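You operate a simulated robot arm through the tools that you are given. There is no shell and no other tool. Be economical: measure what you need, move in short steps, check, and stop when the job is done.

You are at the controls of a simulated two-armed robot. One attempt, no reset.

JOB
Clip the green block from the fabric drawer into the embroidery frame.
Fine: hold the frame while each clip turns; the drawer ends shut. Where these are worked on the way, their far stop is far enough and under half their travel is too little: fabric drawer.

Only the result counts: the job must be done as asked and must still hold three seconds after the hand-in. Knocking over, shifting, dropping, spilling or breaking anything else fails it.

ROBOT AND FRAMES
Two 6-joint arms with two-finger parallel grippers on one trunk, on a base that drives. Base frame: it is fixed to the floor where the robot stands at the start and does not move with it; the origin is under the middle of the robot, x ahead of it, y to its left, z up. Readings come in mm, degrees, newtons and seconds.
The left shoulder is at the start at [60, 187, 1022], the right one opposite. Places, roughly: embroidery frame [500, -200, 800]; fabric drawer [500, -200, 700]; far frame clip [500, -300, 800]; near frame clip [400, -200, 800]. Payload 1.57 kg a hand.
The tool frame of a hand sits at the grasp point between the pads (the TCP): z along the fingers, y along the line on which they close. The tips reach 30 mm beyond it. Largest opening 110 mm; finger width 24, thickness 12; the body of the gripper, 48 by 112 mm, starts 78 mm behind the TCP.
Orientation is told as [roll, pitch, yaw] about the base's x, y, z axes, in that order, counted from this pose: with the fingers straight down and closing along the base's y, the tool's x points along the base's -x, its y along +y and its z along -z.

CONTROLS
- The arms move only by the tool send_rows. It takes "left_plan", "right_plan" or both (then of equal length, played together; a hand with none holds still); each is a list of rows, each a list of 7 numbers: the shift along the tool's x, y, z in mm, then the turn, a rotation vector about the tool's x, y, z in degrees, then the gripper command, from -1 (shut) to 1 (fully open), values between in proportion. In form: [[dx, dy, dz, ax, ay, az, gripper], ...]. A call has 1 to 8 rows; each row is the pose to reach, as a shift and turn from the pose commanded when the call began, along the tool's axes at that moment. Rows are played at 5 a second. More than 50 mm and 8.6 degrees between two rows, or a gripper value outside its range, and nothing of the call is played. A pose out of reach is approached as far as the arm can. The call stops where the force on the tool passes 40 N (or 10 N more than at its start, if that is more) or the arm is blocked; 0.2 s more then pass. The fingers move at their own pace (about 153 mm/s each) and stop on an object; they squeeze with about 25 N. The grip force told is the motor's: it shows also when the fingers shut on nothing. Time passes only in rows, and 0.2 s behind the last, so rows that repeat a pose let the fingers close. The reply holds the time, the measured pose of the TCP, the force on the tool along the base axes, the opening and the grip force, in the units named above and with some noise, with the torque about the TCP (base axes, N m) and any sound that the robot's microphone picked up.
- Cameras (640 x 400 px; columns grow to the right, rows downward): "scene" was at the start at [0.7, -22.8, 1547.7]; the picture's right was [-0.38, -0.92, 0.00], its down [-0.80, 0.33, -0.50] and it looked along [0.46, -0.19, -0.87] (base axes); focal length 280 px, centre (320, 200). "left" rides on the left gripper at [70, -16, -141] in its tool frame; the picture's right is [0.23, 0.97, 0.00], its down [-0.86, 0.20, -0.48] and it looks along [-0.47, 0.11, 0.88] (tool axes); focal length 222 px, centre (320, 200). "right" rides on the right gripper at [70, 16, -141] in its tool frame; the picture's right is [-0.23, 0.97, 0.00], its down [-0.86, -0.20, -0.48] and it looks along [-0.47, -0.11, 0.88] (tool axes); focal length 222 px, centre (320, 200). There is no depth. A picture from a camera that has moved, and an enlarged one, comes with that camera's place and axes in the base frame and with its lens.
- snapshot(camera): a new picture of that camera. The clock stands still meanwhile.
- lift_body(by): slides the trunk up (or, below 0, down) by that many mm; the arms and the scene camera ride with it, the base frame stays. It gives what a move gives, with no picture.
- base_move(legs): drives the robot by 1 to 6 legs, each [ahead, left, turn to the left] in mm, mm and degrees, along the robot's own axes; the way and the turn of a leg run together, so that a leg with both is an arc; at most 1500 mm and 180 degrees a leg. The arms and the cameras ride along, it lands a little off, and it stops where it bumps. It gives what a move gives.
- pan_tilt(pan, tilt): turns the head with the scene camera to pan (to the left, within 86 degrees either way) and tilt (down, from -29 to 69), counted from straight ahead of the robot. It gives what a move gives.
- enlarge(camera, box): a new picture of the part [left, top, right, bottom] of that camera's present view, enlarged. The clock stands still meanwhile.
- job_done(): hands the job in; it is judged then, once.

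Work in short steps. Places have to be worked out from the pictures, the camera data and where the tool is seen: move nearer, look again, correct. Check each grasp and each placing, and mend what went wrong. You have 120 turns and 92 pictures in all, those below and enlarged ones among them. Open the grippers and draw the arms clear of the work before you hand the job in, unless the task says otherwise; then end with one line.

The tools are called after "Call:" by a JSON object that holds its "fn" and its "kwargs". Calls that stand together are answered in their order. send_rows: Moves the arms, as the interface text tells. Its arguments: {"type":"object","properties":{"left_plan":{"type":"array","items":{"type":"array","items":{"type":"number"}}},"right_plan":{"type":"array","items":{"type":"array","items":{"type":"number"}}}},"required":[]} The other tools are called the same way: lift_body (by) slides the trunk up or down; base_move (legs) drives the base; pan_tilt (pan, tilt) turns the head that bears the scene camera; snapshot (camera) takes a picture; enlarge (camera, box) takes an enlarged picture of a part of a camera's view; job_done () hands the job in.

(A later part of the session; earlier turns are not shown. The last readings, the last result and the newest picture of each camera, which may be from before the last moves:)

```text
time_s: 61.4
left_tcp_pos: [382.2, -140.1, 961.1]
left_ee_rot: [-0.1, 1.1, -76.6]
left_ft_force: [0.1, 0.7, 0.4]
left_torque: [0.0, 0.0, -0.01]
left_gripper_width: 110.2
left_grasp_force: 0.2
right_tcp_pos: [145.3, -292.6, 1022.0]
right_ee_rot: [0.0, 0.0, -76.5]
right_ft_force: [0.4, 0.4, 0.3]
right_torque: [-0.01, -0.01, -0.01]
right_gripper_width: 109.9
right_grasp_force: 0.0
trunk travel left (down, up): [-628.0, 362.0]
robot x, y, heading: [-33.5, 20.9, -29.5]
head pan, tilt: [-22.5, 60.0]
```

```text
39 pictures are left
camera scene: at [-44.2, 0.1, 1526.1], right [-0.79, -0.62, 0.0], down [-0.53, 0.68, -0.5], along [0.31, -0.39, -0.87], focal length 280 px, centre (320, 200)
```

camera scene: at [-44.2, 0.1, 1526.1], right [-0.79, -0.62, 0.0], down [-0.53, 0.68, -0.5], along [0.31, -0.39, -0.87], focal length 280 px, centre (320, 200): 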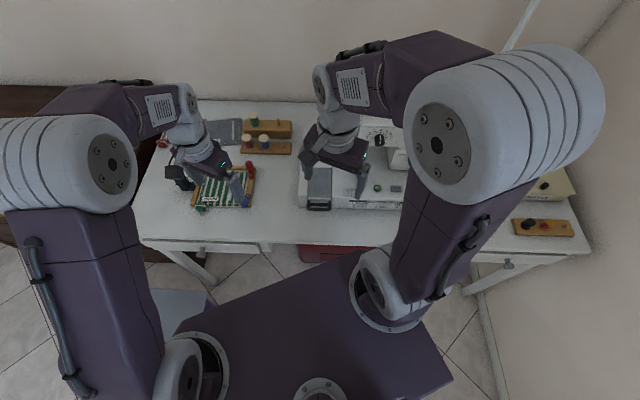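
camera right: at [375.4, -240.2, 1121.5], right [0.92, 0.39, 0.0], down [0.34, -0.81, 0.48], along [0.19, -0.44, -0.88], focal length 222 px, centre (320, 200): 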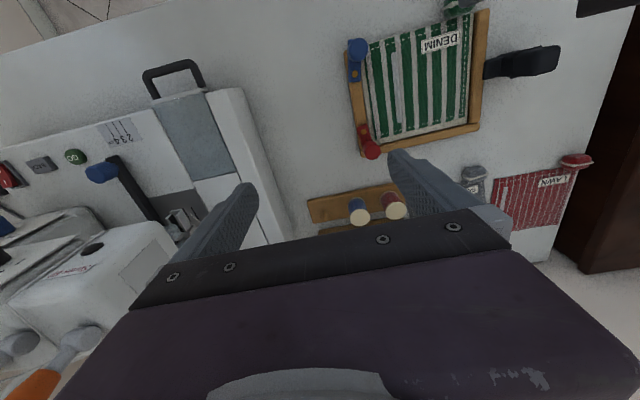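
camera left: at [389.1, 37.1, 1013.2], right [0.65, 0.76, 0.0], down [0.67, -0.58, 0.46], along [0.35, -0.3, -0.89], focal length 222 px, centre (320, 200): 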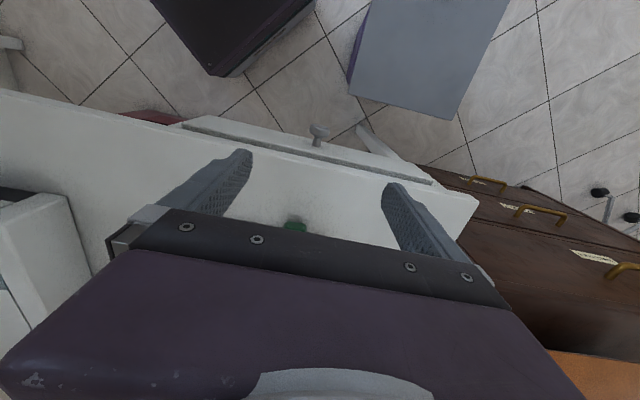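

Turn complete. Now I move ahead ~95 mm and left ~33 mm, with estimated 50 mm clearance to the table leg and the bin.

Call:
{"fn": "base_move", "kwargs": {"legs": [[95, 33, 0]]}}

Call:
{"fn": "pan_tilt", "kwargs": {"pan": -8, "tilt": 50}}

Call:
{"fn": "snapshot", "kwargs": {"camera": "scene"}}

```text
time_s: 62.5
left_tcp_pos: [482.5, -158.0, 960.0]
left_ee_rot: [-0.1, 1.2, -76.6]
left_ft_force: [0.3, 0.2, 0.3]
left_torque: [-0.03, 0.01, 0.03]
left_gripper_width: 109.8
left_grasp_force: 0.1
right_tcp_pos: [246.4, -309.9, 1021.5]
right_ee_rot: [0.0, -0.1, -76.4]
right_ft_force: [0.4, -0.8, 0.4]
right_torque: [-0.02, 0.0, -0.05]
right_gripper_width: 110.1
right_grasp_force: 0.1
trunk travel left (down, up): [-628.0, 362.0]
robot x, y, heading: [69.8, 4.6, -29.6]
head pan, tilt: [-22.5, 60.0]
```

```text
time_s: 63.3
left_tcp_pos: [481.9, -158.1, 960.5]
left_ee_rot: [-0.1, 1.2, -76.6]
left_ft_force: [0.7, 0.0, -0.2]
left_torque: [0.01, -0.03, 0.0]
left_gripper_width: 110.0
left_grasp_force: 0.1
right_tcp_pos: [246.7, -309.6, 1020.4]
right_ee_rot: [0.0, 0.0, -76.4]
right_ft_force: [1.4, -0.2, -0.9]
right_torque: [-0.01, -0.02, 0.0]
right_gripper_width: 110.1
right_grasp_force: 0.0
trunk travel left (down, up): [-628.0, 362.0]
robot x, y, heading: [66.2, 2.5, -29.3]
head pan, tilt: [-8.0, 50.0]
```

```text
38 pictures are left
camera scene: at [76.1, -11.7, 1538.5], right [-0.61, -0.79, 0.0], down [-0.61, 0.47, -0.64], along [0.51, -0.39, -0.77], focal length 280 px, centre (320, 200)
```

scene: 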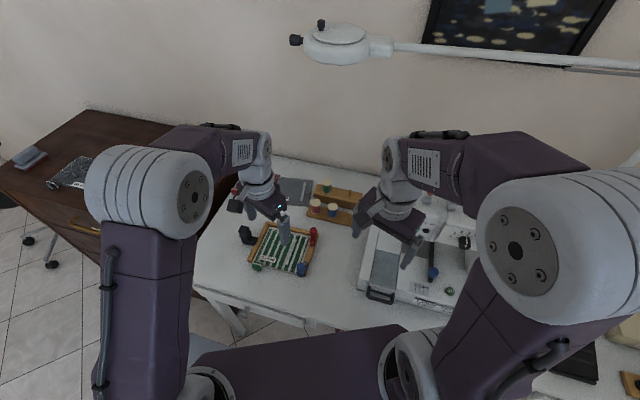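

I bring the left hand above the handle post with yaw -54 to look at it.

Call:
{"fn": "send_rows", "kwargs": {"left_plan": [[11, 25, 8, 0, 0, -5.6, 1], [23, 50, 15, 0, 0, -11.3, 1], [34, 76, 22, 0, 0, -17, 1], [46, 101, 30, 0, 0, -22.6, 1]]}}

Call:
{"fn": "snapshot", "kwargs": {"camera": "left"}}

Call:
{"fn": "enlarge", "kwargs": {"camera": "scene", "box": [220, 200, 340, 290]}}

```text
time_s: 64.3
left_tcp_pos: [569.0, -88.7, 927.5]
left_ee_rot: [0.3, 1.2, -53.9]
left_ft_force: [0.4, 0.1, 0.0]
left_torque: [-0.01, 0.0, -0.03]
left_gripper_width: 110.1
left_grasp_force: 0.1
right_tcp_pos: [248.8, -308.6, 1021.0]
right_ee_rot: [-0.2, 0.0, -76.4]
right_ft_force: [-0.5, 0.7, 0.2]
right_torque: [0.0, 0.06, 0.0]
right_gripper_width: 109.8
right_grasp_force: 0.1
trunk travel left (down, up): [-628.0, 362.0]
robot x, y, heading: [68.4, 0.2, -29.6]
head pan, tilt: [-8.0, 50.0]
```

```text
37 pictures are left
camera left: at [515.9, -44.1, 1071.2], right [0.65, 0.76, 0.01], down [0.67, -0.58, 0.46], along [0.36, -0.29, -0.89], focal length 222 px, centre (320, 200)
```

left: 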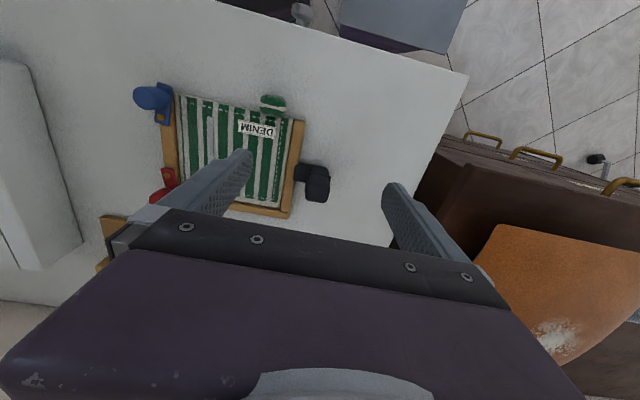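

```text
4.44 times, centred on (280, 245) of scene
camera zoom: at [77.5, -10.9, 1538.6], right [-0.61, -0.79, 0.0], down [-0.61, 0.47, -0.64], along [0.51, -0.39, -0.77], focal length 1243 px, centre (498, 0)
```

zoom: 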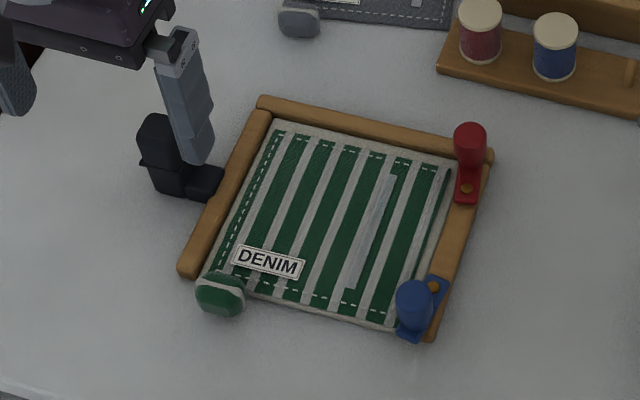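

The post top is at about (595,-115,833), ~30 mm wide along the grip axis. I lower the left hand onto it with a 70 mm opening.

Call:
{"fn": "send_rows", "kwargs": {"left_plan": [[-15, 3, 15, 0, -1.2, 0, 0.27], [-37, 5.5, 40, 0, -1.2, 0, 0.27], [-38, 5.5, 70, 0, -1.2, 0, 0.27], [-39, 5.5, 95, 0, -1.2, 0, 0.27], [-39, 5.5, 104, 0, -1.2, 0, 0.27]]}}

Call:
{"fn": "snapshot", "kwargs": {"camera": "left"}}

Call:
{"fn": "enlarge", "kwargs": {"camera": "scene", "box": [220, 200, 340, 290]}}

```text
time_s: 65.5
left_tcp_pos: [596.5, -115.9, 823.7]
left_ee_rot: [0.4, 0.0, -54.0]
left_ft_force: [0.1, 0.3, -0.5]
left_torque: [0.0, 0.01, -0.01]
left_gripper_width: 69.9
left_grasp_force: 0.0
right_tcp_pos: [246.1, -309.5, 1022.1]
right_ee_rot: [0.0, -0.1, -76.4]
right_ft_force: [0.2, -0.6, 0.4]
right_torque: [-0.02, 0.0, -0.02]
right_gripper_width: 110.0
right_grasp_force: 0.0
trunk travel left (down, up): [-628.0, 362.0]
robot x, y, heading: [69.2, 1.5, -29.5]
head pan, tilt: [-8.0, 50.0]
```

```text
35 pictures are left
camera left: at [540.9, -69.4, 966.1], right [0.65, 0.76, 0.01], down [0.66, -0.58, 0.48], along [0.37, -0.31, -0.88], focal length 222 px, centre (320, 200)
```

left: 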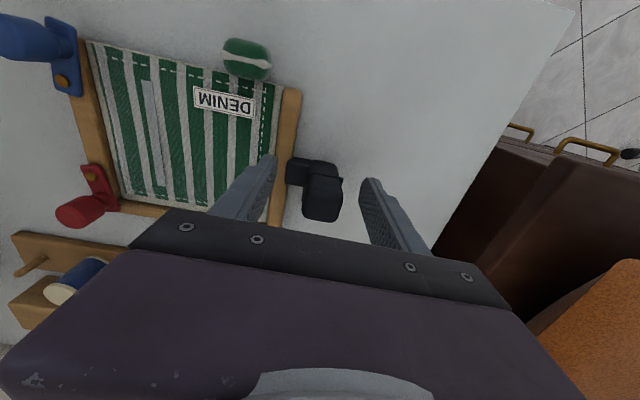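

```text
4.44 times, centred on (280, 245) of scene
camera zoom: at [76.1, -11.7, 1538.6], right [-0.61, -0.79, 0.0], down [-0.61, 0.47, -0.64], along [0.51, -0.39, -0.77], focal length 1243 px, centre (498, 0)
```

zoom: 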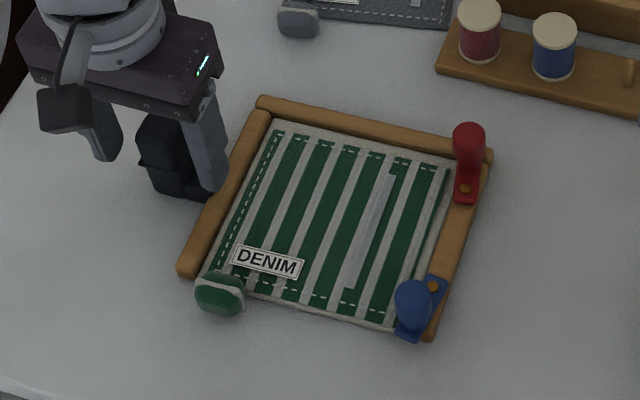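

Well placed; a small shift (+3 y, -4 x, 6 mm lower), then close on the post.

Call:
{"fn": "send_rows", "kwargs": {"left_plan": [[-2, 2, 3, 0, 0, 0, 0.27], [-4, 3, 6, 0, 0, 0, 0.27], [-4, 3, 6, 0, 0, 0, 0], [-4, 3, 6, 0, 0, 0, -0.3], [-4, 3, 6, 0, 0, 0, -1], [-4, 3, 6, 0, 0, 0, -1]]}}

Call:
{"fn": "snapshot", "kwargs": {"camera": "left"}}

```text
time_s: 66.9
left_tcp_pos: [599.9, -116.0, 818.1]
left_ee_rot: [0.4, -0.1, -54.0]
left_ft_force: [1.9, -1.7, 1.4]
left_torque: [-0.28, 0.43, 0.32]
left_gripper_width: 29.7
left_grasp_force: 25.1
right_tcp_pos: [247.2, -309.4, 1021.6]
right_ee_rot: [0.0, -0.1, -76.4]
right_ft_force: [-0.4, -0.6, 0.6]
right_torque: [-0.01, 0.02, 0.02]
right_gripper_width: 109.9
right_grasp_force: 0.0
trunk travel left (down, up): [-628.0, 362.0]
robot x, y, heading: [69.2, 3.0, -29.2]
head pan, tilt: [-8.0, 50.0]
```

```text
33 pictures are left
camera left: at [545.8, -70.2, 960.8], right [0.65, 0.76, 0.01], down [0.66, -0.58, 0.48], along [0.37, -0.31, -0.88], focal length 222 px, centre (320, 200)
```

left: 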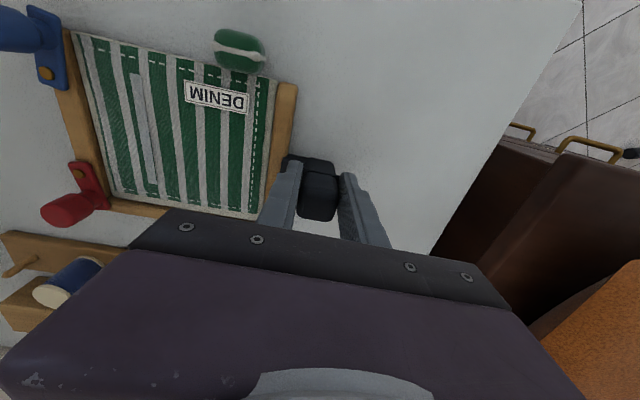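

The post is held firmly (29.7 mm, 25 N). Now the right hand goes above the blue clip knob, which I place at about (401,-192) with its pivot at (411.5,-213).

Call:
{"fn": "send_rows", "kwargs": {"right_plan": [[16, 36, 10, 0, 0, 3.7, 0.3], [32, 72, 25, 0, 0, 7.4, 0.3], [48, 108, 45, 0, 0, 11, 0.3], [64, 144, 70, 0, 0, 14.8, 0.3], [77, 177, 100, 0, 0, 18.6, 0.1]]}}

Call:
{"fn": "snapshot", "kwargs": {"camera": "right"}}

```text
time_s: 68.1
left_tcp_pos: [602.0, -116.0, 818.0]
left_ee_rot: [0.3, 0.0, -54.0]
left_ft_force: [1.0, -0.6, 2.1]
left_torque: [-0.25, 0.77, 0.19]
left_gripper_width: 30.0
left_grasp_force: 25.1
right_tcp_pos: [401.7, -193.4, 923.3]
right_ee_rot: [0.0, 0.0, -95.2]
right_ft_force: [0.0, -0.3, 0.5]
right_torque: [0.02, 0.0, 0.01]
right_gripper_width: 60.4
right_grasp_force: 0.1
trunk travel left (down, up): [-628.0, 362.0]
robot x, y, heading: [67.9, 7.7, -29.3]
head pan, tilt: [-8.0, 50.0]
```

```text
32 pictures are left
camera right: at [425.1, -123.7, 1063.5], right [0.95, -0.31, 0.0], down [-0.27, -0.83, 0.48], along [-0.15, -0.45, -0.88], focal length 222 px, centre (320, 200)
```

right: 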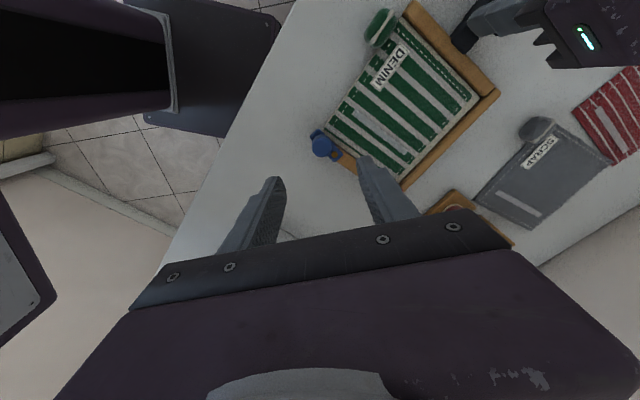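

The blue knob top is 2.7/2.6 mm off the TCP axis at z≈804. I descend to TCP z≈808 with 60 mm opening.

Call:
{"fn": "send_rows", "kwargs": {"right_plan": [[1, 1, 35, 0, 0, 0, 0.1], [3, 2.6, 70, 0, 0, 0, 0.1], [3, 2.6, 100, 0, 0, 0, 0.1], [3, 2.6, 115, 0, 0, 0, 0.1]]}}

Call:
{"fn": "snapshot", "kwargs": {"camera": "right"}}

Call:
{"fn": "enlarge", "kwargs": {"camera": "scene", "box": [240, 200, 360, 290]}}

```text
time_s: 69.1
left_tcp_pos: [600.1, -116.5, 817.7]
left_ee_rot: [0.4, 0.0, -53.9]
left_ft_force: [0.0, -0.1, 1.9]
left_torque: [-0.13, 0.6, 0.1]
left_gripper_width: 29.8
left_grasp_force: 25.3
right_tcp_pos: [403.8, -192.7, 805.2]
right_ee_rot: [0.0, 0.0, -95.1]
right_ft_force: [0.2, 0.1, -0.7]
right_torque: [-0.03, -0.01, 0.01]
right_gripper_width: 60.4
right_grasp_force: 0.0
trunk travel left (down, up): [-628.0, 362.0]
robot x, y, heading: [67.2, -2.2, -29.5]
head pan, tilt: [-8.0, 50.0]
```

```text
31 pictures are left
camera right: at [427.0, -123.6, 945.6], right [0.95, -0.31, 0.0], down [-0.27, -0.83, 0.48], along [-0.15, -0.45, -0.88], focal length 222 px, centre (320, 200)
```

right: 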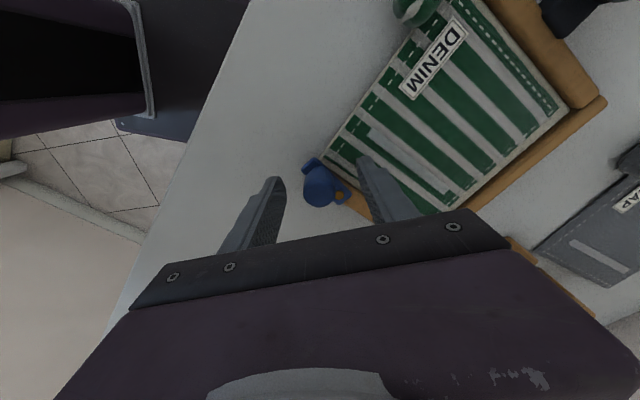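

```text
4.44 times, centred on (300, 245) of scene
camera zoom: at [76.3, -11.6, 1538.6], right [-0.61, -0.79, 0.0], down [-0.61, 0.47, -0.64], along [0.51, -0.39, -0.77], focal length 1243 px, centre (409, 0)
```

zoom: 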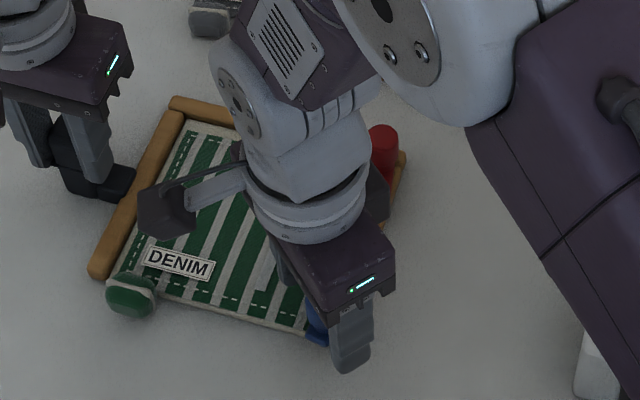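

The knob is between the fingers. I close on it first.

Call:
{"fn": "send_rows", "kwargs": {"right_plan": [[0, -2, 1, 0, 0, 0, -0.2], [0, -2, 1, 0, 0, 0, -0.6], [0, -2, 1, 0, 0, 0, -1], [0, -2, 1, 0, 0, 0, -1]]}}

```text
time_s: 70.1
left_tcp_pos: [599.7, -117.2, 820.5]
left_ee_rot: [0.3, 0.0, -54.1]
left_ft_force: [-8.9, -3.0, 5.2]
left_torque: [-0.39, 0.52, -0.04]
left_gripper_width: 29.9
left_grasp_force: 25.3
right_tcp_pos: [401.7, -191.0, 805.7]
right_ee_rot: [0.1, 0.0, -94.9]
right_ft_force: [10.6, 4.1, -2.8]
right_torque: [0.02, 0.25, 0.05]
right_gripper_width: 23.2
right_grasp_force: 25.3
trunk travel left (down, up): [-628.0, 362.0]
robot x, y, heading: [66.9, 5.9, -29.3]
head pan, tilt: [-8.0, 50.0]
```

Gripped at 23 mm; the left holds. I swing the first half of the arc toward the fabric.

Call:
{"fn": "send_rows", "kwargs": {"right_plan": [[1, 2.8, 0, 0, 0, 0, -1], [2, 5.2, 0, 0, 0, 0, -1], [3, 8, 0, 0, 0, 0, -1], [3.2, 10.8, 0, 0, 0, 0, -1], [3.2, 13.5, 0, 0, 0, 0, -1], [2.8, 16, 0, 0, 0, 0, -1]]}}

Call:
{"fn": "snapshot", "kwargs": {"camera": "right"}}

```text
time_s: 71.5
left_tcp_pos: [600.3, -116.8, 818.4]
left_ee_rot: [0.4, -0.1, -54.0]
left_ft_force: [12.6, 3.9, 1.4]
left_torque: [-0.15, 0.42, 0.6]
left_gripper_width: 30.2
left_grasp_force: 25.1
right_tcp_pos: [418.3, -190.5, 805.9]
right_ee_rot: [-0.1, 0.0, -95.0]
right_ft_force: [-13.0, -2.4, -0.2]
right_torque: [-0.15, -0.15, -0.21]
right_gripper_width: 23.0
right_grasp_force: 25.6
trunk travel left (down, up): [-628.0, 362.0]
robot x, y, heading: [70.4, 3.1, -29.5]
head pan, tilt: [-8.0, 50.0]
```

```text
29 pictures are left
camera right: at [442.1, -120.3, 945.2], right [0.95, -0.31, 0.0], down [-0.27, -0.83, 0.48], along [-0.15, -0.46, -0.88], focal length 222 px, centre (320, 200)
```

right: 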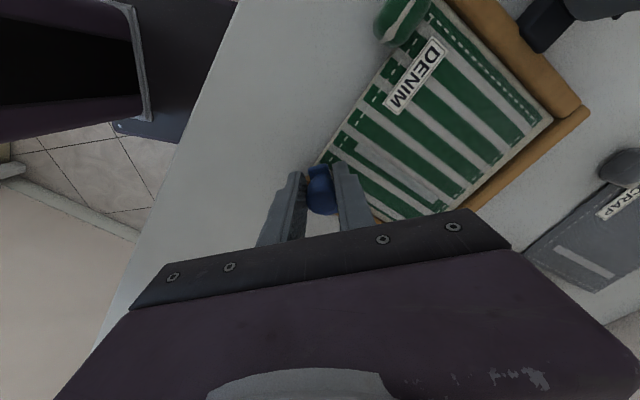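

Turned ~40° so far with small forces. I continue the arc to 90° from the start.

Call:
{"fn": "send_rows", "kwargs": {"right_plan": [[-0.8, 2.7, 0, 0, 0, 0, -1], [-1.8, 5.2, 0, 0, 0, 0, -1], [-3, 7.5, 0, 0, 0, 0, -1], [-4.4, 9.8, 0, 0, 0, 0, -1], [-6.2, 12, 0, 0, 0, 0, -1], [-8, 14, 0, 0, 0, 0, -1]]}}

Call:
{"fn": "snapshot", "kwargs": {"camera": "right"}}

```text
time_s: 72.9
left_tcp_pos: [600.7, -116.2, 819.1]
left_ee_rot: [0.5, -0.1, -54.0]
left_ft_force: [9.1, 0.8, -0.1]
left_torque: [-0.45, -0.08, 0.59]
left_gripper_width: 30.7
left_grasp_force: 24.9
right_tcp_pos: [430.9, -196.4, 804.8]
right_ee_rot: [0.0, 0.1, -95.0]
right_ft_force: [-10.9, 0.9, 4.9]
right_torque: [0.1, 0.13, -0.19]
right_gripper_width: 22.7
right_grasp_force: 25.0
trunk travel left (down, up): [-628.0, 362.0]
robot x, y, heading: [65.9, 3.1, -29.4]
head pan, tilt: [-8.0, 50.0]
```

```text
28 pictures are left
camera right: at [455.0, -128.5, 945.1], right [0.95, -0.31, 0.0], down [-0.27, -0.83, 0.48], along [-0.15, -0.46, -0.88], focal length 222 px, centre (320, 200)
```

right: 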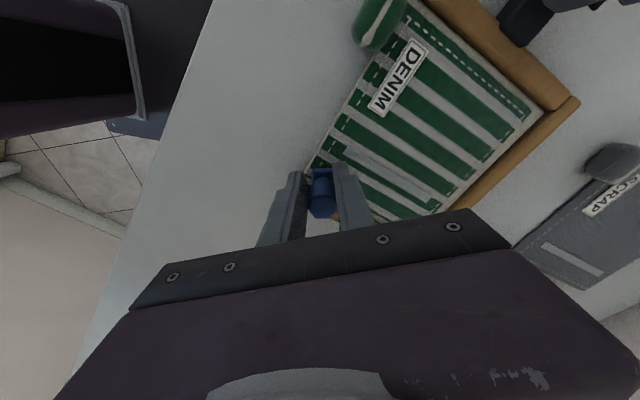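

At about 42°; I continue gently toward the stop.

Call:
{"fn": "send_rows", "kwargs": {"right_plan": [[-1.5, 1.2, 0, 0, 0, 0, -1], [-3, 2, 0, 0, 0, 0, -1], [-4.7, 2.8, 0, 0, 0, 0, -1], [-6.5, 3.9, 0, 0, 0, 0, -1]]}}

Call:
{"fn": "enlarge", "kwargs": {"camera": "left", "box": [0, 0, 320, 200]}}

```text
time_s: 73.9
left_tcp_pos: [599.8, -116.7, 818.2]
left_ee_rot: [0.3, 0.0, -54.0]
left_ft_force: [-1.0, -4.9, 1.0]
left_torque: [-0.72, 0.14, 0.56]
left_gripper_width: 31.4
left_grasp_force: 24.5
right_tcp_pos: [433.2, -204.3, 806.1]
right_ee_rot: [0.2, 0.0, -95.0]
right_ft_force: [-1.7, 5.5, 0.4]
right_torque: [0.05, 0.16, 0.04]
right_gripper_width: 22.7
right_grasp_force: 25.2
trunk travel left (down, up): [-628.0, 362.0]
robot x, y, heading: [67.8, 1.9, -29.3]
head pan, tilt: [-8.0, 50.0]
```

```text
2.00 times, centred on (160, 100) of left
camera zoom: at [545.0, -70.2, 960.8], right [0.65, 0.76, 0.01], down [0.66, -0.58, 0.48], along [0.37, -0.31, -0.88], focal length 444 px, centre (640, 400)
```

zoom: 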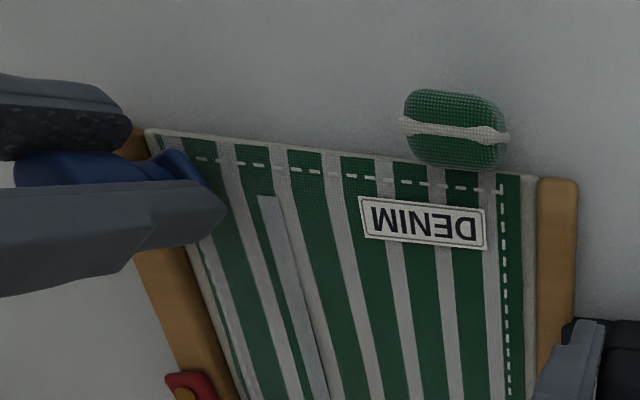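

The blue clip now lies across the fabric. I push a little further to feel for an end stop.

Call:
{"fn": "send_rows", "kwargs": {"right_plan": [[-2, 0.8, 0, 0, 0, 0, -1], [-4, 1.4, 0, 0, 0, 0, -1]]}}

```text
time_s: 74.5
left_tcp_pos: [599.1, -116.1, 819.7]
left_ee_rot: [0.3, 0.0, -54.0]
left_ft_force: [-9.8, -11.6, 2.1]
left_torque: [-0.76, 0.27, 0.54]
left_gripper_width: 31.7
left_grasp_force: 24.8
right_tcp_pos: [435.5, -208.6, 805.5]
right_ee_rot: [0.2, -0.1, -95.0]
right_ft_force: [8.3, 11.0, 0.0]
right_torque: [0.11, 0.11, 0.22]
right_gripper_width: 22.8
right_grasp_force: 25.1
trunk travel left (down, up): [-628.0, 362.0]
robot x, y, heading: [70.4, 2.7, -29.2]
head pan, tilt: [-8.0, 50.0]
```

Resistance builds (≈14 N): the stop. I release and raise the right hand and inspect.

Call:
{"fn": "send_rows", "kwargs": {"right_plan": [[1, 0, 0, 0, 0, 0, -0.3], [1, 0, 0, 0, 0, 0, 0], [1, 0, -30, 0, 0, 0, 0], [1, 0, -70, 0, 0, 0, 0], [1, 0, -105, 0, 0, 0, 0]]}}

Call:
{"fn": "snapshot", "kwargs": {"camera": "right"}}

Call:
{"fn": "enlarge", "kwargs": {"camera": "left", "box": [0, 0, 360, 230]}}

```text
time_s: 75.7
left_tcp_pos: [600.7, -116.8, 818.7]
left_ee_rot: [0.4, 0.1, -54.0]
left_ft_force: [0.6, -0.3, 2.5]
left_torque: [-0.27, 0.63, 0.15]
left_gripper_width: 31.4
left_grasp_force: 25.5
right_tcp_pos: [435.7, -208.8, 912.9]
right_ee_rot: [-0.1, 0.1, -95.0]
right_ft_force: [-0.4, 0.2, 0.5]
right_torque: [-0.02, 0.02, -0.01]
right_gripper_width: 55.1
right_grasp_force: 0.0
trunk travel left (down, up): [-628.0, 362.0]
robot x, y, heading: [70.1, 6.5, -29.3]
head pan, tilt: [-8.0, 50.0]
```

```text
26 pictures are left
camera right: at [459.2, -138.8, 1052.7], right [0.95, -0.31, 0.0], down [-0.27, -0.83, 0.48], along [-0.15, -0.45, -0.88], focal length 222 px, centre (320, 200)
```

right: 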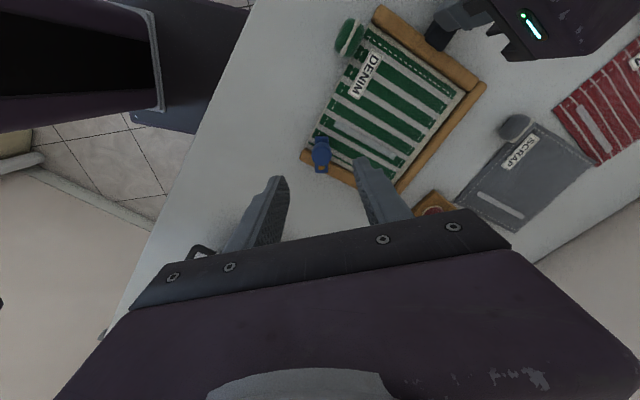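

```text
1.74 times, centred on (180, 115) of left
camera zoom: at [545.4, -70.0, 960.8], right [0.65, 0.76, 0.01], down [0.66, -0.58, 0.48], along [0.37, -0.31, -0.88], focal length 386 px, centre (564, 348)
```

zoom: 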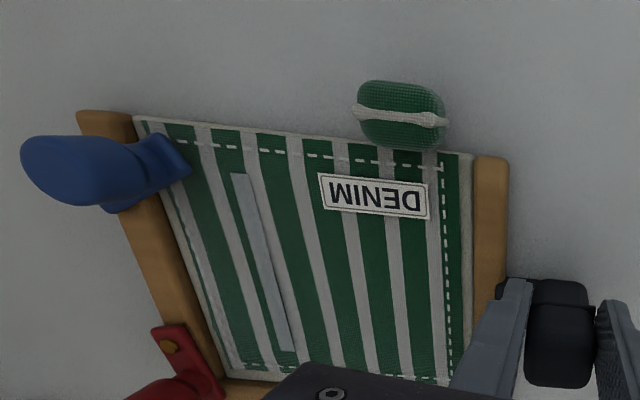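

Call:
{"fn": "enlarge", "kwargs": {"camera": "right", "box": [280, 0, 500, 200]}}

```text
2.00 times, centred on (390, 100) of right
camera zoom: at [459.2, -138.8, 1052.7], right [0.95, -0.31, 0.0], down [-0.27, -0.83, 0.48], along [-0.15, -0.45, -0.88], focal length 444 px, centre (180, 400)
```

zoom: 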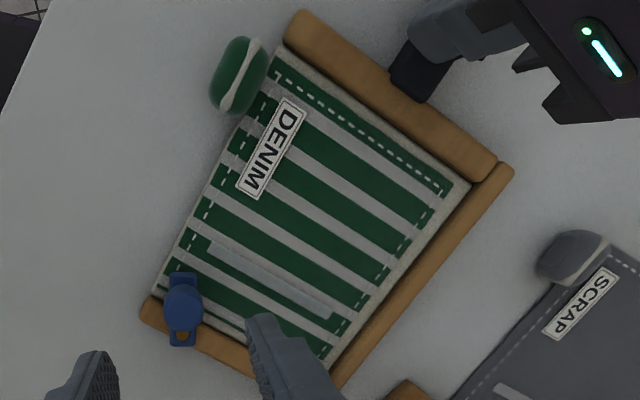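

The blue clip is ~20° short, and the frame has rotated ~4.5° about the post (grip width 29.7→31.4) — caused by the knob twisting inside the non-turning pads. I'll realign the left grip flush to the post first, then turn the wrist together with the clip.

Call:
{"fn": "send_rows", "kwargs": {"left_plan": [[0, 0, 0, 0, 0, 0, -0.25], [0, 0, 0, 0, 0, -2, -0.25], [0, 0, 0, 0, 0, -4.5, -0.25], [0, 0, 0, 0, 0, -4.5, -1], [0, 0, 0, 0, 0, -4.5, -1]]}}

Call:
{"fn": "snapshot", "kwargs": {"camera": "left"}}

```text
time_s: 76.9
left_tcp_pos: [600.7, -116.0, 818.4]
left_ee_rot: [0.5, 0.0, -49.3]
left_ft_force: [-0.2, -0.4, 1.1]
left_torque: [-0.21, 0.47, 0.31]
left_gripper_width: 30.3
left_grasp_force: 25.2
right_tcp_pos: [435.5, -208.8, 912.4]
right_ee_rot: [0.0, -0.1, -95.0]
right_ft_force: [-0.1, 0.7, 0.8]
right_torque: [0.0, 0.02, -0.01]
right_gripper_width: 55.2
right_grasp_force: 0.1
trunk travel left (down, up): [-628.0, 362.0]
robot x, y, heading: [64.6, 5.5, -29.5]
head pan, tilt: [-8.0, 50.0]
```

```text
23 pictures are left
camera left: at [542.0, -74.2, 961.0], right [0.59, 0.81, 0.01], down [0.7, -0.52, 0.48], along [0.39, -0.28, -0.88], focal length 222 px, centre (320, 200)
```

left: 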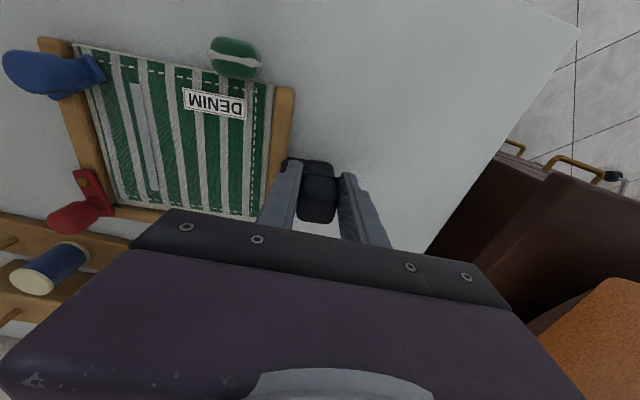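

Nearly flush (30.3 mm). I realign 2° more, regrip, then rotate the frame gently back to its original yaw.

Call:
{"fn": "send_rows", "kwargs": {"left_plan": [[0, 0, 0, 0, 0, 0, -0.25], [0, 0, 0, 0, 0, -2, -0.25], [0, 0, 0, 0, 0, -2, -1], [0, 0, 0, 0, 0, -2, -1], [0, 0, 0, 0, 0, 0, -1], [0, 0, 0, 0, 0, 2, -1], [0, 0, 0, 0, 0, 3.6, -1], [0, 0, 0, 0, 0, 4.8, -1]]}}

Call:
{"fn": "snapshot", "kwargs": {"camera": "left"}}

Call:
{"fn": "enlarge", "kwargs": {"camera": "right", "box": [280, 0, 500, 200]}}

```text
time_s: 78.7
left_tcp_pos: [602.3, -116.3, 820.2]
left_ee_rot: [0.4, 0.0, -54.2]
left_ft_force: [0.7, -0.3, 0.0]
left_torque: [-0.09, -0.07, 0.11]
left_gripper_width: 29.8
left_grasp_force: 25.3
right_tcp_pos: [435.9, -209.4, 913.0]
right_ee_rot: [0.0, 0.0, -95.0]
right_ft_force: [0.7, 0.0, -0.3]
right_torque: [0.01, -0.01, -0.01]
right_gripper_width: 55.0
right_grasp_force: 0.1
trunk travel left (down, up): [-628.0, 362.0]
robot x, y, heading: [68.6, 3.5, -29.2]
head pan, tilt: [-8.0, 50.0]
```

```text
22 pictures are left
camera left: at [546.9, -69.7, 962.4], right [0.66, 0.75, 0.01], down [0.66, -0.58, 0.48], along [0.37, -0.31, -0.88], focal length 222 px, centre (320, 200)
```

left: 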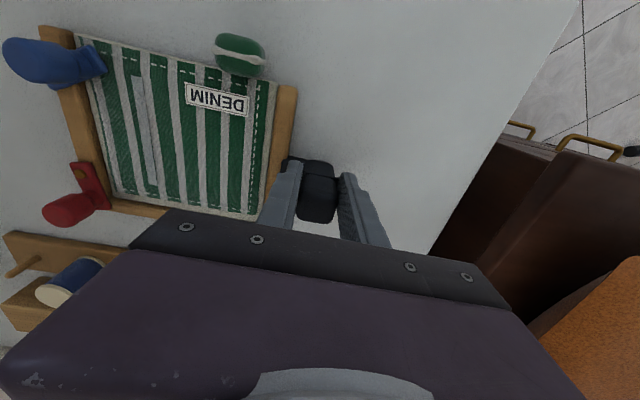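

```text
2.00 times, centred on (390, 100) of right
camera zoom: at [459.7, -138.9, 1052.2], right [0.95, -0.31, 0.0], down [-0.27, -0.83, 0.48], along [-0.15, -0.45, -0.88], focal length 444 px, centre (180, 400)
```

zoom: 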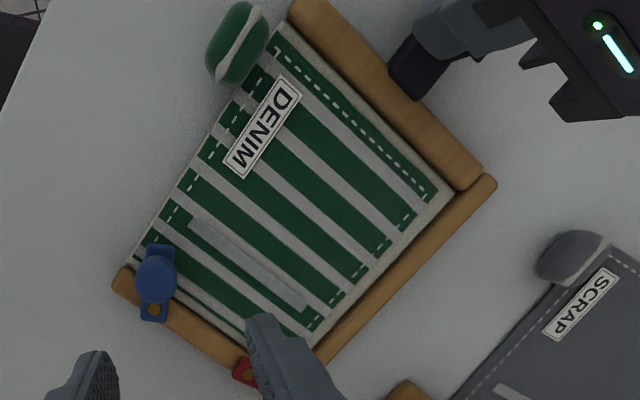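

The frame is back in place and flush held. The blue clip still needs ~28° (plate at ≈65°, target 37°). I descend again on the blue knob at about (428.5,-188.5).

Call:
{"fn": "send_rows", "kwargs": {"right_plan": [[10, -5, 15, 0, 0, -2.5, 0], [20, -9, 40, 0, 0, -5, 0], [20, -9, 75, 0, 0, -5, 0], [20, -9, 107, 0, 0, -5, 0]]}}

Call:
{"fn": "snapshot", "kwargs": {"camera": "right"}}

```text
time_s: 79.7
left_tcp_pos: [602.1, -115.6, 819.9]
left_ee_rot: [0.4, 0.0, -54.3]
left_ft_force: [0.9, 0.1, -0.6]
left_torque: [-0.13, -0.04, -0.01]
left_gripper_width: 29.9
left_grasp_force: 25.0
right_tcp_pos: [429.1, -184.6, 803.7]
right_ee_rot: [0.1, 0.0, -90.0]
right_ft_force: [0.5, -0.5, 0.0]
right_torque: [-0.04, -0.02, 0.01]
right_gripper_width: 54.9
right_grasp_force: 0.1
trunk travel left (down, up): [-628.0, 362.0]
robot x, y, heading: [65.4, 2.5, -29.3]
head pan, tilt: [-8.0, 50.0]
```

```text
20 pictures are left
camera right: at [447.9, -113.5, 942.8], right [0.97, -0.23, 0.0], down [-0.2, -0.86, 0.48], along [-0.11, -0.47, -0.88], focal length 222 px, centre (320, 200)
```

right: 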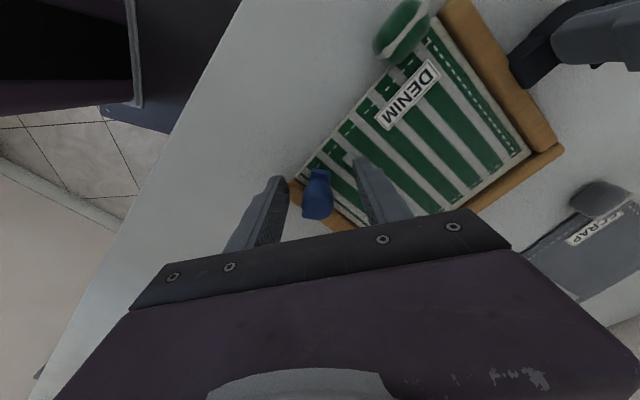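

Knob top is ~9 mm inward of the TCP; I shift and close on it.

Call:
{"fn": "send_rows", "kwargs": {"right_plan": [[-5, -1, 0, 0, 0, 0, 0], [-9, -2, 0, 0, 0, 0, 0], [-9, -2, 0, 0, 0, 0, -0.4], [-9, -2, 0, 0, 0, 0, -1], [-9, -2, 0, 0, 0, 0, -1]]}}

Call:
{"fn": "send_rows", "kwargs": {"right_plan": [[-0.8, 1.2, 0, 0, 0, 3.5, -1], [-1.7, 2.4, 0, 0, 0, 7, -1], [-2.7, 3.5, 0, 0, 0, 10.5, -1], [-3.7, 4.5, 0, 0, 0, 14, -1], [-4.8, 5.4, 0, 0, 0, 17.5, -1], [-6, 6.3, 0, 0, 0, 21, -1]]}}

Call:
{"fn": "snapshot", "kwargs": {"camera": "left"}}

```text
time_s: 80.9
left_tcp_pos: [601.4, -115.4, 819.6]
left_ee_rot: [0.4, -0.1, -54.3]
left_ft_force: [6.5, 1.8, 0.3]
left_torque: [0.1, 0.34, 0.28]
left_gripper_width: 29.9
left_grasp_force: 24.7
right_tcp_pos: [426.6, -194.4, 803.5]
right_ee_rot: [-0.1, 0.0, -90.1]
right_ft_force: [-7.6, -1.2, 0.5]
right_torque: [0.07, -0.54, -0.05]
right_gripper_width: 23.1
right_grasp_force: 25.0
trunk travel left (down, up): [-628.0, 362.0]
robot x, y, heading: [69.8, 1.9, -29.6]
head pan, tilt: [-8.0, 50.0]
```

```text
time_s: 82.3
left_tcp_pos: [600.8, -115.8, 819.5]
left_ee_rot: [0.5, 0.0, -54.2]
left_ft_force: [-1.2, -4.8, -0.8]
left_torque: [-0.41, -0.07, 0.58]
left_gripper_width: 30.0
left_grasp_force: 25.1
right_tcp_pos: [432.0, -202.8, 804.0]
right_ee_rot: [0.0, 0.0, -111.1]
right_ft_force: [0.6, 3.8, -0.3]
right_torque: [0.37, 0.33, 0.06]
right_gripper_width: 22.8
right_grasp_force: 25.0
trunk travel left (down, up): [-628.0, 362.0]
robot x, y, heading: [67.7, 4.9, -29.5]
head pan, tilt: [-8.0, 50.0]
```

```text
19 pictures are left
camera left: at [546.9, -69.9, 962.3], right [0.66, 0.75, 0.01], down [0.66, -0.58, 0.48], along [0.37, -0.31, -0.88], focal length 222 px, centre (320, 200)
```

left: 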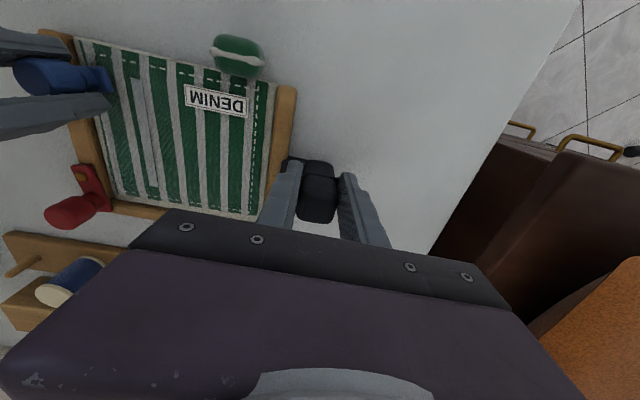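

Turning with the wrist works: tiny forces and the frame stays put. I add the last ~9°.

Call:
{"fn": "send_rows", "kwargs": {"right_plan": [[-0.5, 0.9, 0, 0, 0, 3, -1], [-1.2, 2.0, 0, 0, 0, 6, -1], [-2.1, 3.2, 0, 0, 0, 9, -1]]}}

Call:
{"fn": "enlarge", "kwargs": {"camera": "left", "box": [0, 0, 300, 230]}}

```text
time_s: 83.1
left_tcp_pos: [601.6, -116.6, 820.2]
left_ee_rot: [0.4, 0.0, -54.3]
left_ft_force: [6.7, 1.1, 0.8]
left_torque: [0.05, 0.2, 0.38]
left_gripper_width: 29.7
left_grasp_force: 25.5
right_tcp_pos: [434.9, -205.3, 802.7]
right_ee_rot: [-0.2, -0.1, -120.0]
right_ft_force: [-5.8, -0.6, 0.2]
right_torque: [0.06, -0.27, 0.04]
right_gripper_width: 22.7
right_grasp_force: 25.2
trunk travel left (down, up): [-628.0, 362.0]
robot x, y, heading: [72.2, 4.4, -29.1]
head pan, tilt: [-8.0, 50.0]
```

```text
1.74 times, centred on (150, 115) of left
camera zoom: at [547.3, -69.6, 962.5], right [0.66, 0.75, 0.01], down [0.66, -0.58, 0.48], along [0.37, -0.31, -0.88], focal length 386 px, centre (616, 348)
```

zoom: 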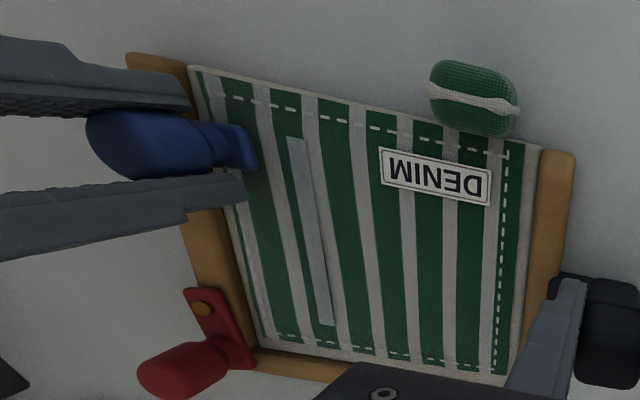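

The plate looks perpendicular now. I release, raise, and check from the right camera.

Call:
{"fn": "send_rows", "kwargs": {"right_plan": [[0, 0, 0, 0, 0, 0, -0.3], [0, 0, 0, 0, 0, 0, 0], [0, 0, -30, 0, 0, 0, 0], [0, 0, -70, 0, 0, 0, 0], [0, 0, -110, 0, 0, -6, 0], [0, 0, -125, 0, 0, -13, 0]]}}

Call:
{"fn": "enlarge", "kwargs": {"camera": "right", "box": [260, 0, 500, 200]}}

```text
time_s: 84.5
left_tcp_pos: [601.2, -116.6, 819.9]
left_ee_rot: [0.5, 0.0, -54.2]
left_ft_force: [0.9, 0.1, -0.3]
left_torque: [-0.26, 0.06, 0.06]
left_gripper_width: 29.8
left_grasp_force: 24.6
right_tcp_pos: [433.4, -204.2, 928.5]
right_ee_rot: [-0.2, 0.1, -106.9]
right_ft_force: [-0.1, 0.1, 0.5]
right_torque: [-0.01, -0.01, -0.01]
right_gripper_width: 55.1
right_grasp_force: 0.0
trunk travel left (down, up): [-628.0, 362.0]
robot x, y, heading: [69.6, 1.2, -29.1]
head pan, tilt: [-8.0, 50.0]
```

```text
2.00 times, centred on (380, 100) of right
camera zoom: at [470.9, -140.6, 1068.3], right [0.87, -0.5, 0.0], down [-0.44, -0.76, 0.48], along [-0.24, -0.41, -0.88], focal length 444 px, centre (200, 400)
```

zoom: 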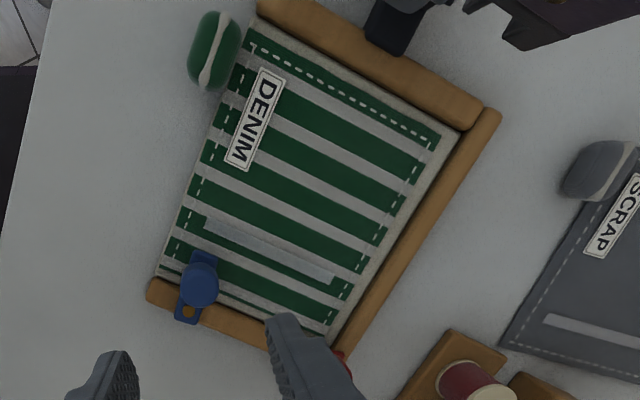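

Blue is about perpendicular now. Next the red clip: I move the right hand above its knob near (476,-290) with yaw -120.

Call:
{"fn": "send_rows", "kwargs": {"right_plan": [[-24, 22, 0, 0, 0, 4, 0], [-47, 44, 10, 0, 0, 8, 0], [-70, 65, 25, 0, 0, 13, 0]]}}

Call:
{"fn": "snapshot", "kwargs": {"camera": "right"}}

```text
time_s: 85.3
left_tcp_pos: [601.4, -116.8, 819.5]
left_ee_rot: [0.4, 0.0, -54.2]
left_ft_force: [0.6, -1.5, 0.8]
left_torque: [-0.11, -0.13, 0.13]
left_gripper_width: 30.1
left_grasp_force: 24.9
right_tcp_pos: [477.3, -292.6, 901.1]
right_ee_rot: [-0.2, 0.1, -120.0]
right_ft_force: [0.5, 0.3, 0.3]
right_torque: [0.01, 0.02, -0.01]
right_gripper_width: 55.1
right_grasp_force: 0.1
trunk travel left (down, up): [-628.0, 362.0]
robot x, y, heading: [65.8, 4.9, -29.4]
head pan, tilt: [-8.0, 50.0]
```

```text
16 pictures are left
camera right: at [528.4, -238.7, 1041.1], right [0.73, -0.68, 0.0], down [-0.6, -0.64, 0.48], along [-0.33, -0.35, -0.88], focal length 222 px, centre (320, 200)
```

right: 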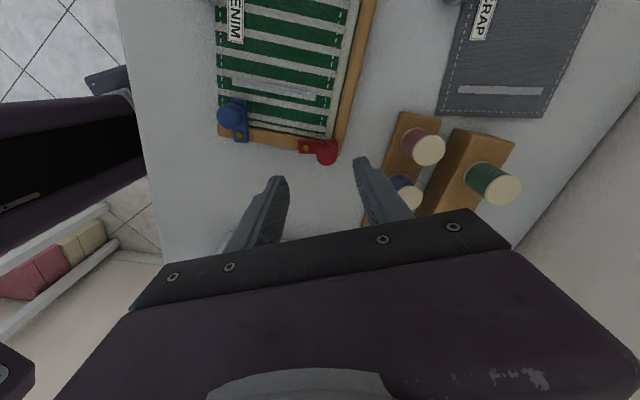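

The red knob lies 7 mm along tool y, pivot ≈(462.5,-283), arm angle ≈-32°. To have the pads cross the arm, I turn the wrist to yaw -60 above the knob.

Call:
{"fn": "send_rows", "kwargs": {"right_plan": [[0, 2, 0, 0, 0, -7.5, 0], [0, 4, 0, 0, 0, -15, 0], [0, 6, 0, 0, 0, -22.5, 0], [0, 7.3, 0, 0, 0, -30, 0], [0, 7.3, 0, 0, 0, -37.5, 0], [0, 7.3, 10, 0, 0, -45, 0], [0, 7.3, 20, 0, 0, -52.5, 0], [0, 7.3, 30, 0, 0, -60, 0]]}}

Call:
{"fn": "snapshot", "kwargs": {"camera": "right"}}

```text
time_s: 87.1
left_tcp_pos: [601.6, -116.7, 820.6]
left_ee_rot: [0.4, 0.0, -54.2]
left_ft_force: [0.3, 0.7, -0.6]
left_torque: [-0.09, 0.21, 0.05]
left_gripper_width: 29.8
left_grasp_force: 24.8
right_tcp_pos: [482.3, -295.3, 872.3]
right_ee_rot: [0.0, -0.1, -59.9]
right_ft_force: [-0.8, 1.2, -0.6]
right_torque: [0.01, 0.01, 0.06]
right_gripper_width: 54.8
right_grasp_force: 0.0
trunk travel left (down, up): [-628.0, 362.0]
robot x, y, heading: [69.0, 1.4, -29.4]
head pan, tilt: [-8.0, 50.0]
```

```text
15 pictures are left
camera right: at [463.1, -226.0, 1012.5], right [0.96, 0.29, 0.0], down [0.26, -0.84, 0.48], along [0.14, -0.46, -0.88], focal length 222 px, centre (320, 200)
```

right: 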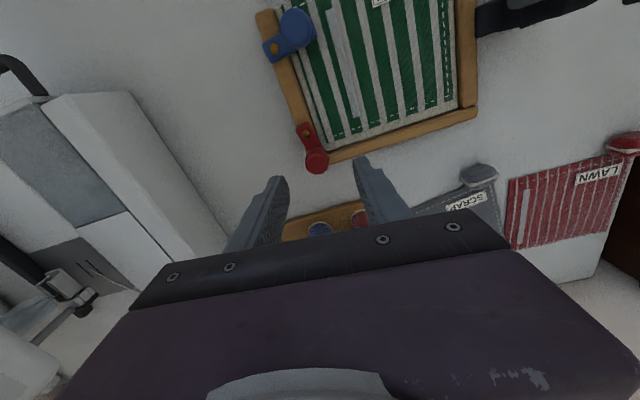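

Red knob is 0.7/-3.2 mm off. I descend and close on it.

Call:
{"fn": "send_rows", "kwargs": {"right_plan": [[0.7, -3.2, 25, 0, 0, 0, 0], [0.7, -3.2, 50, 0, 0, 0, 0], [0.7, -3.2, 66, 0, 0, 0, 0], [0.7, -3.2, 66, 0, 0, 0, -0.4], [0.7, -3.2, 66, 0, 0, 0, -1], [0.7, -3.2, 66, 0, 0, 0, -1]]}}

```text
time_s: 88.5
left_tcp_pos: [601.2, -116.2, 820.3]
left_ee_rot: [0.4, 0.0, -54.4]
left_ft_force: [2.5, 1.9, -0.1]
left_torque: [-0.18, 0.37, 0.08]
left_gripper_width: 29.9
left_grasp_force: 24.9
right_tcp_pos: [477.5, -296.0, 808.8]
right_ee_rot: [-0.1, 0.0, -60.1]
right_ft_force: [-0.7, -1.9, 0.4]
right_torque: [-0.07, -0.26, 0.03]
right_gripper_width: 22.7
right_grasp_force: 25.2
trunk travel left (down, up): [-628.0, 362.0]
robot x, y, heading: [68.0, 0.8, -29.3]
head pan, tilt: [-8.0, 50.0]
```

Gripped. I swing the red clip the first 42° with the wrist turning along.

Call:
{"fn": "send_rows", "kwargs": {"right_plan": [[1.2, 2.8, 0, 0, 0, -7, -1], [2.7, 5.5, 0, 0, 0, -14, -1], [4.6, 8.0, 0, 0, 0, -21, -1], [6.7, 10.2, 0, 0, 0, -28, -1], [9.1, 12.2, 0, 0, 0, -35, -1], [11.7, 13.8, 0, 0, 0, -42, -1]]}}

Call:
{"fn": "snapshot", "kwargs": {"camera": "left"}}

```text
time_s: 89.9
left_tcp_pos: [602.2, -116.3, 822.3]
left_ee_rot: [0.6, -0.1, -54.3]
left_ft_force: [9.4, 11.9, 0.3]
left_torque: [-0.04, -0.12, 0.06]
left_gripper_width: 30.0
left_grasp_force: 25.0
right_tcp_pos: [484.7, -278.1, 808.6]
right_ee_rot: [0.0, 0.0, -17.8]
right_ft_force: [-7.2, -15.7, 11.8]
right_torque: [-0.11, 0.15, 0.19]
right_gripper_width: 22.9
right_grasp_force: 25.3
trunk travel left (down, up): [-628.0, 362.0]
robot x, y, heading: [64.7, 3.4, -29.2]
head pan, tilt: [-8.0, 50.0]
```

```text
14 pictures are left
camera left: at [546.7, -69.3, 963.0], right [0.66, 0.75, 0.01], down [0.66, -0.58, 0.48], along [0.37, -0.31, -0.88], focal length 222 px, centre (320, 200)
```

left: 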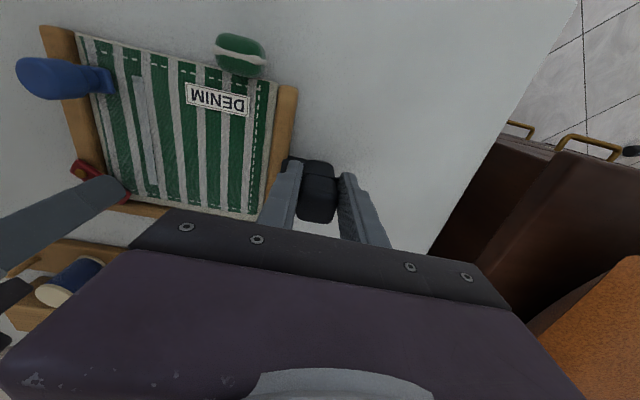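

Frame unmoved. I continue 35° more with the same rigid arc.

Call:
{"fn": "send_rows", "kwargs": {"right_plan": [[1.2, 2.8, 0, 0, 0, -7, -1], [2.7, 5.5, 0, 0, 0, -14, -1], [4.6, 8.0, 0, 0, 0, -21, -1], [6.7, 10.2, 0, 0, 0, -28, -1], [9.1, 12.2, 0, 0, 0, -35, -1]]}}

Call:
{"fn": "enlarge", "kwargs": {"camera": "left", "box": [0, 0, 300, 230]}}

```text
time_s: 91.1
left_tcp_pos: [601.9, -116.3, 818.6]
left_ee_rot: [0.4, 0.0, -54.3]
left_ft_force: [12.0, 15.9, 1.9]
left_torque: [-0.1, 0.04, -0.32]
left_gripper_width: 30.2
left_grasp_force: 25.1
right_tcp_pos: [478.8, -263.4, 808.0]
right_ee_rot: [0.1, 0.1, 17.1]
right_ft_force: [-12.1, -16.3, -2.8]
right_torque: [-0.22, 0.21, 0.0]
right_gripper_width: 22.8
right_grasp_force: 25.2
trunk travel left (down, up): [-628.0, 362.0]
robot x, y, heading: [69.7, 1.8, -29.4]
head pan, tilt: [-8.0, 50.0]
```

```text
1.74 times, centred on (150, 115) of left
camera zoom: at [547.1, -69.5, 962.4], right [0.66, 0.75, 0.01], down [0.66, -0.58, 0.48], along [0.37, -0.31, -0.88], focal length 386 px, centre (616, 348)
```

zoom: 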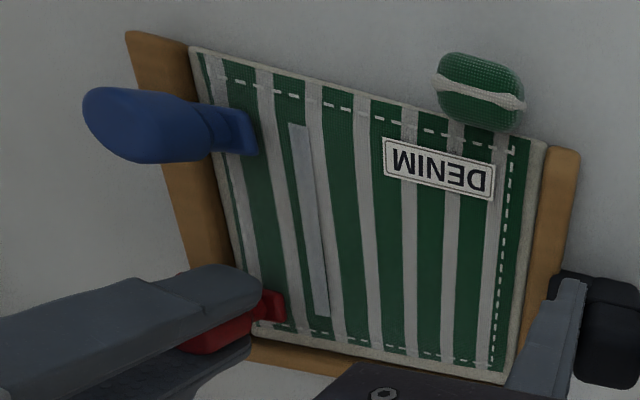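

Red lies across the fabric, at ≈40°; the force is mainly radial, so I trim 2 mm toward the pivot and add 7°.

Call:
{"fn": "send_rows", "kwargs": {"right_plan": [[1.2, 0.4, 0, 0, 0, -2, -1], [3.1, 2.1, 0, 0, 0, -7, -1]]}}

Call:
{"fn": "send_rows", "kwargs": {"right_plan": [[0, 0, 0, 0, 0, 0, -0.3], [0, 0, 0, 0, 0, 0, 0], [0, 0, -30, 0, 0, 0, 0], [0, 0, -70, 0, 0, 0, 0], [0, 0, -110, 0, 0, 8, 0], [0, 0, -120, 0, 0, 16, 0]]}}

Call:
{"fn": "snapshot", "kwargs": {"camera": "right"}}

Call:
{"fn": "enlarge", "kwargs": {"camera": "left", "box": [0, 0, 300, 230]}}

```text
time_s: 91.7
left_tcp_pos: [600.6, -115.8, 820.8]
left_ee_rot: [0.2, -0.1, -54.3]
left_ft_force: [0.9, 7.7, 2.2]
left_torque: [-0.33, 0.18, -0.53]
left_gripper_width: 30.2
left_grasp_force: 25.1
right_tcp_pos: [476.3, -262.5, 806.2]
right_ee_rot: [0.0, -0.2, 24.0]
right_ft_force: [-0.6, -6.8, -2.9]
right_torque: [-0.12, 0.23, -0.26]
right_gripper_width: 22.6
right_grasp_force: 25.0
trunk travel left (down, up): [-628.0, 362.0]
robot x, y, heading: [70.3, 1.9, -29.3]
head pan, tilt: [-8.0, 50.0]
```

```text
time_s: 93.1
left_tcp_pos: [601.6, -116.1, 820.2]
left_ee_rot: [0.4, 0.1, -54.3]
left_ft_force: [-0.3, 0.5, -0.7]
left_torque: [-0.25, 0.11, -0.16]
left_gripper_width: 29.9
left_grasp_force: 25.0
right_tcp_pos: [475.2, -261.8, 925.8]
right_ee_rot: [0.0, 0.1, 7.9]
right_ft_force: [0.7, 0.5, 0.3]
right_torque: [-0.01, -0.01, -0.02]
right_gripper_width: 54.9
right_grasp_force: 0.0
trunk travel left (down, up): [-628.0, 362.0]
robot x, y, heading: [68.6, 5.7, -29.7]
head pan, tilt: [-8.0, 50.0]
```

```text
12 pictures are left
camera right: at [405.9, -254.5, 1065.7], right [0.09, 1.0, 0.0], down [0.88, -0.08, 0.48], along [0.48, -0.04, -0.88], focal length 222 px, centre (320, 200)
```

right: 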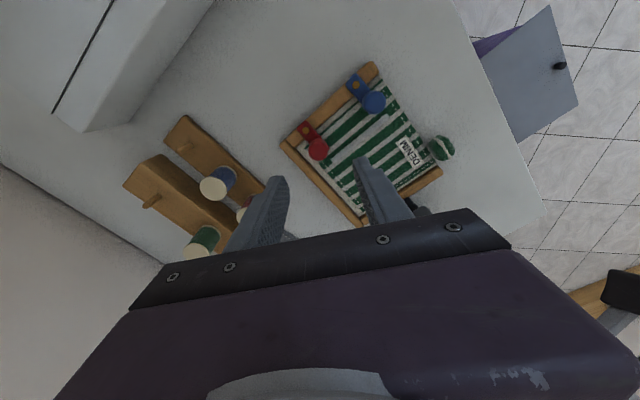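

```text
1.74 times, centred on (150, 115) of left
camera zoom: at [546.7, -69.6, 962.6], right [0.66, 0.75, 0.01], down [0.66, -0.58, 0.48], along [0.37, -0.31, -0.88], focal length 386 px, centre (616, 348)
```

zoom: 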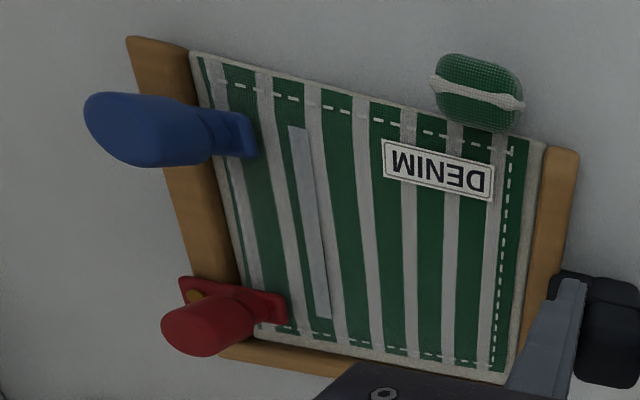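

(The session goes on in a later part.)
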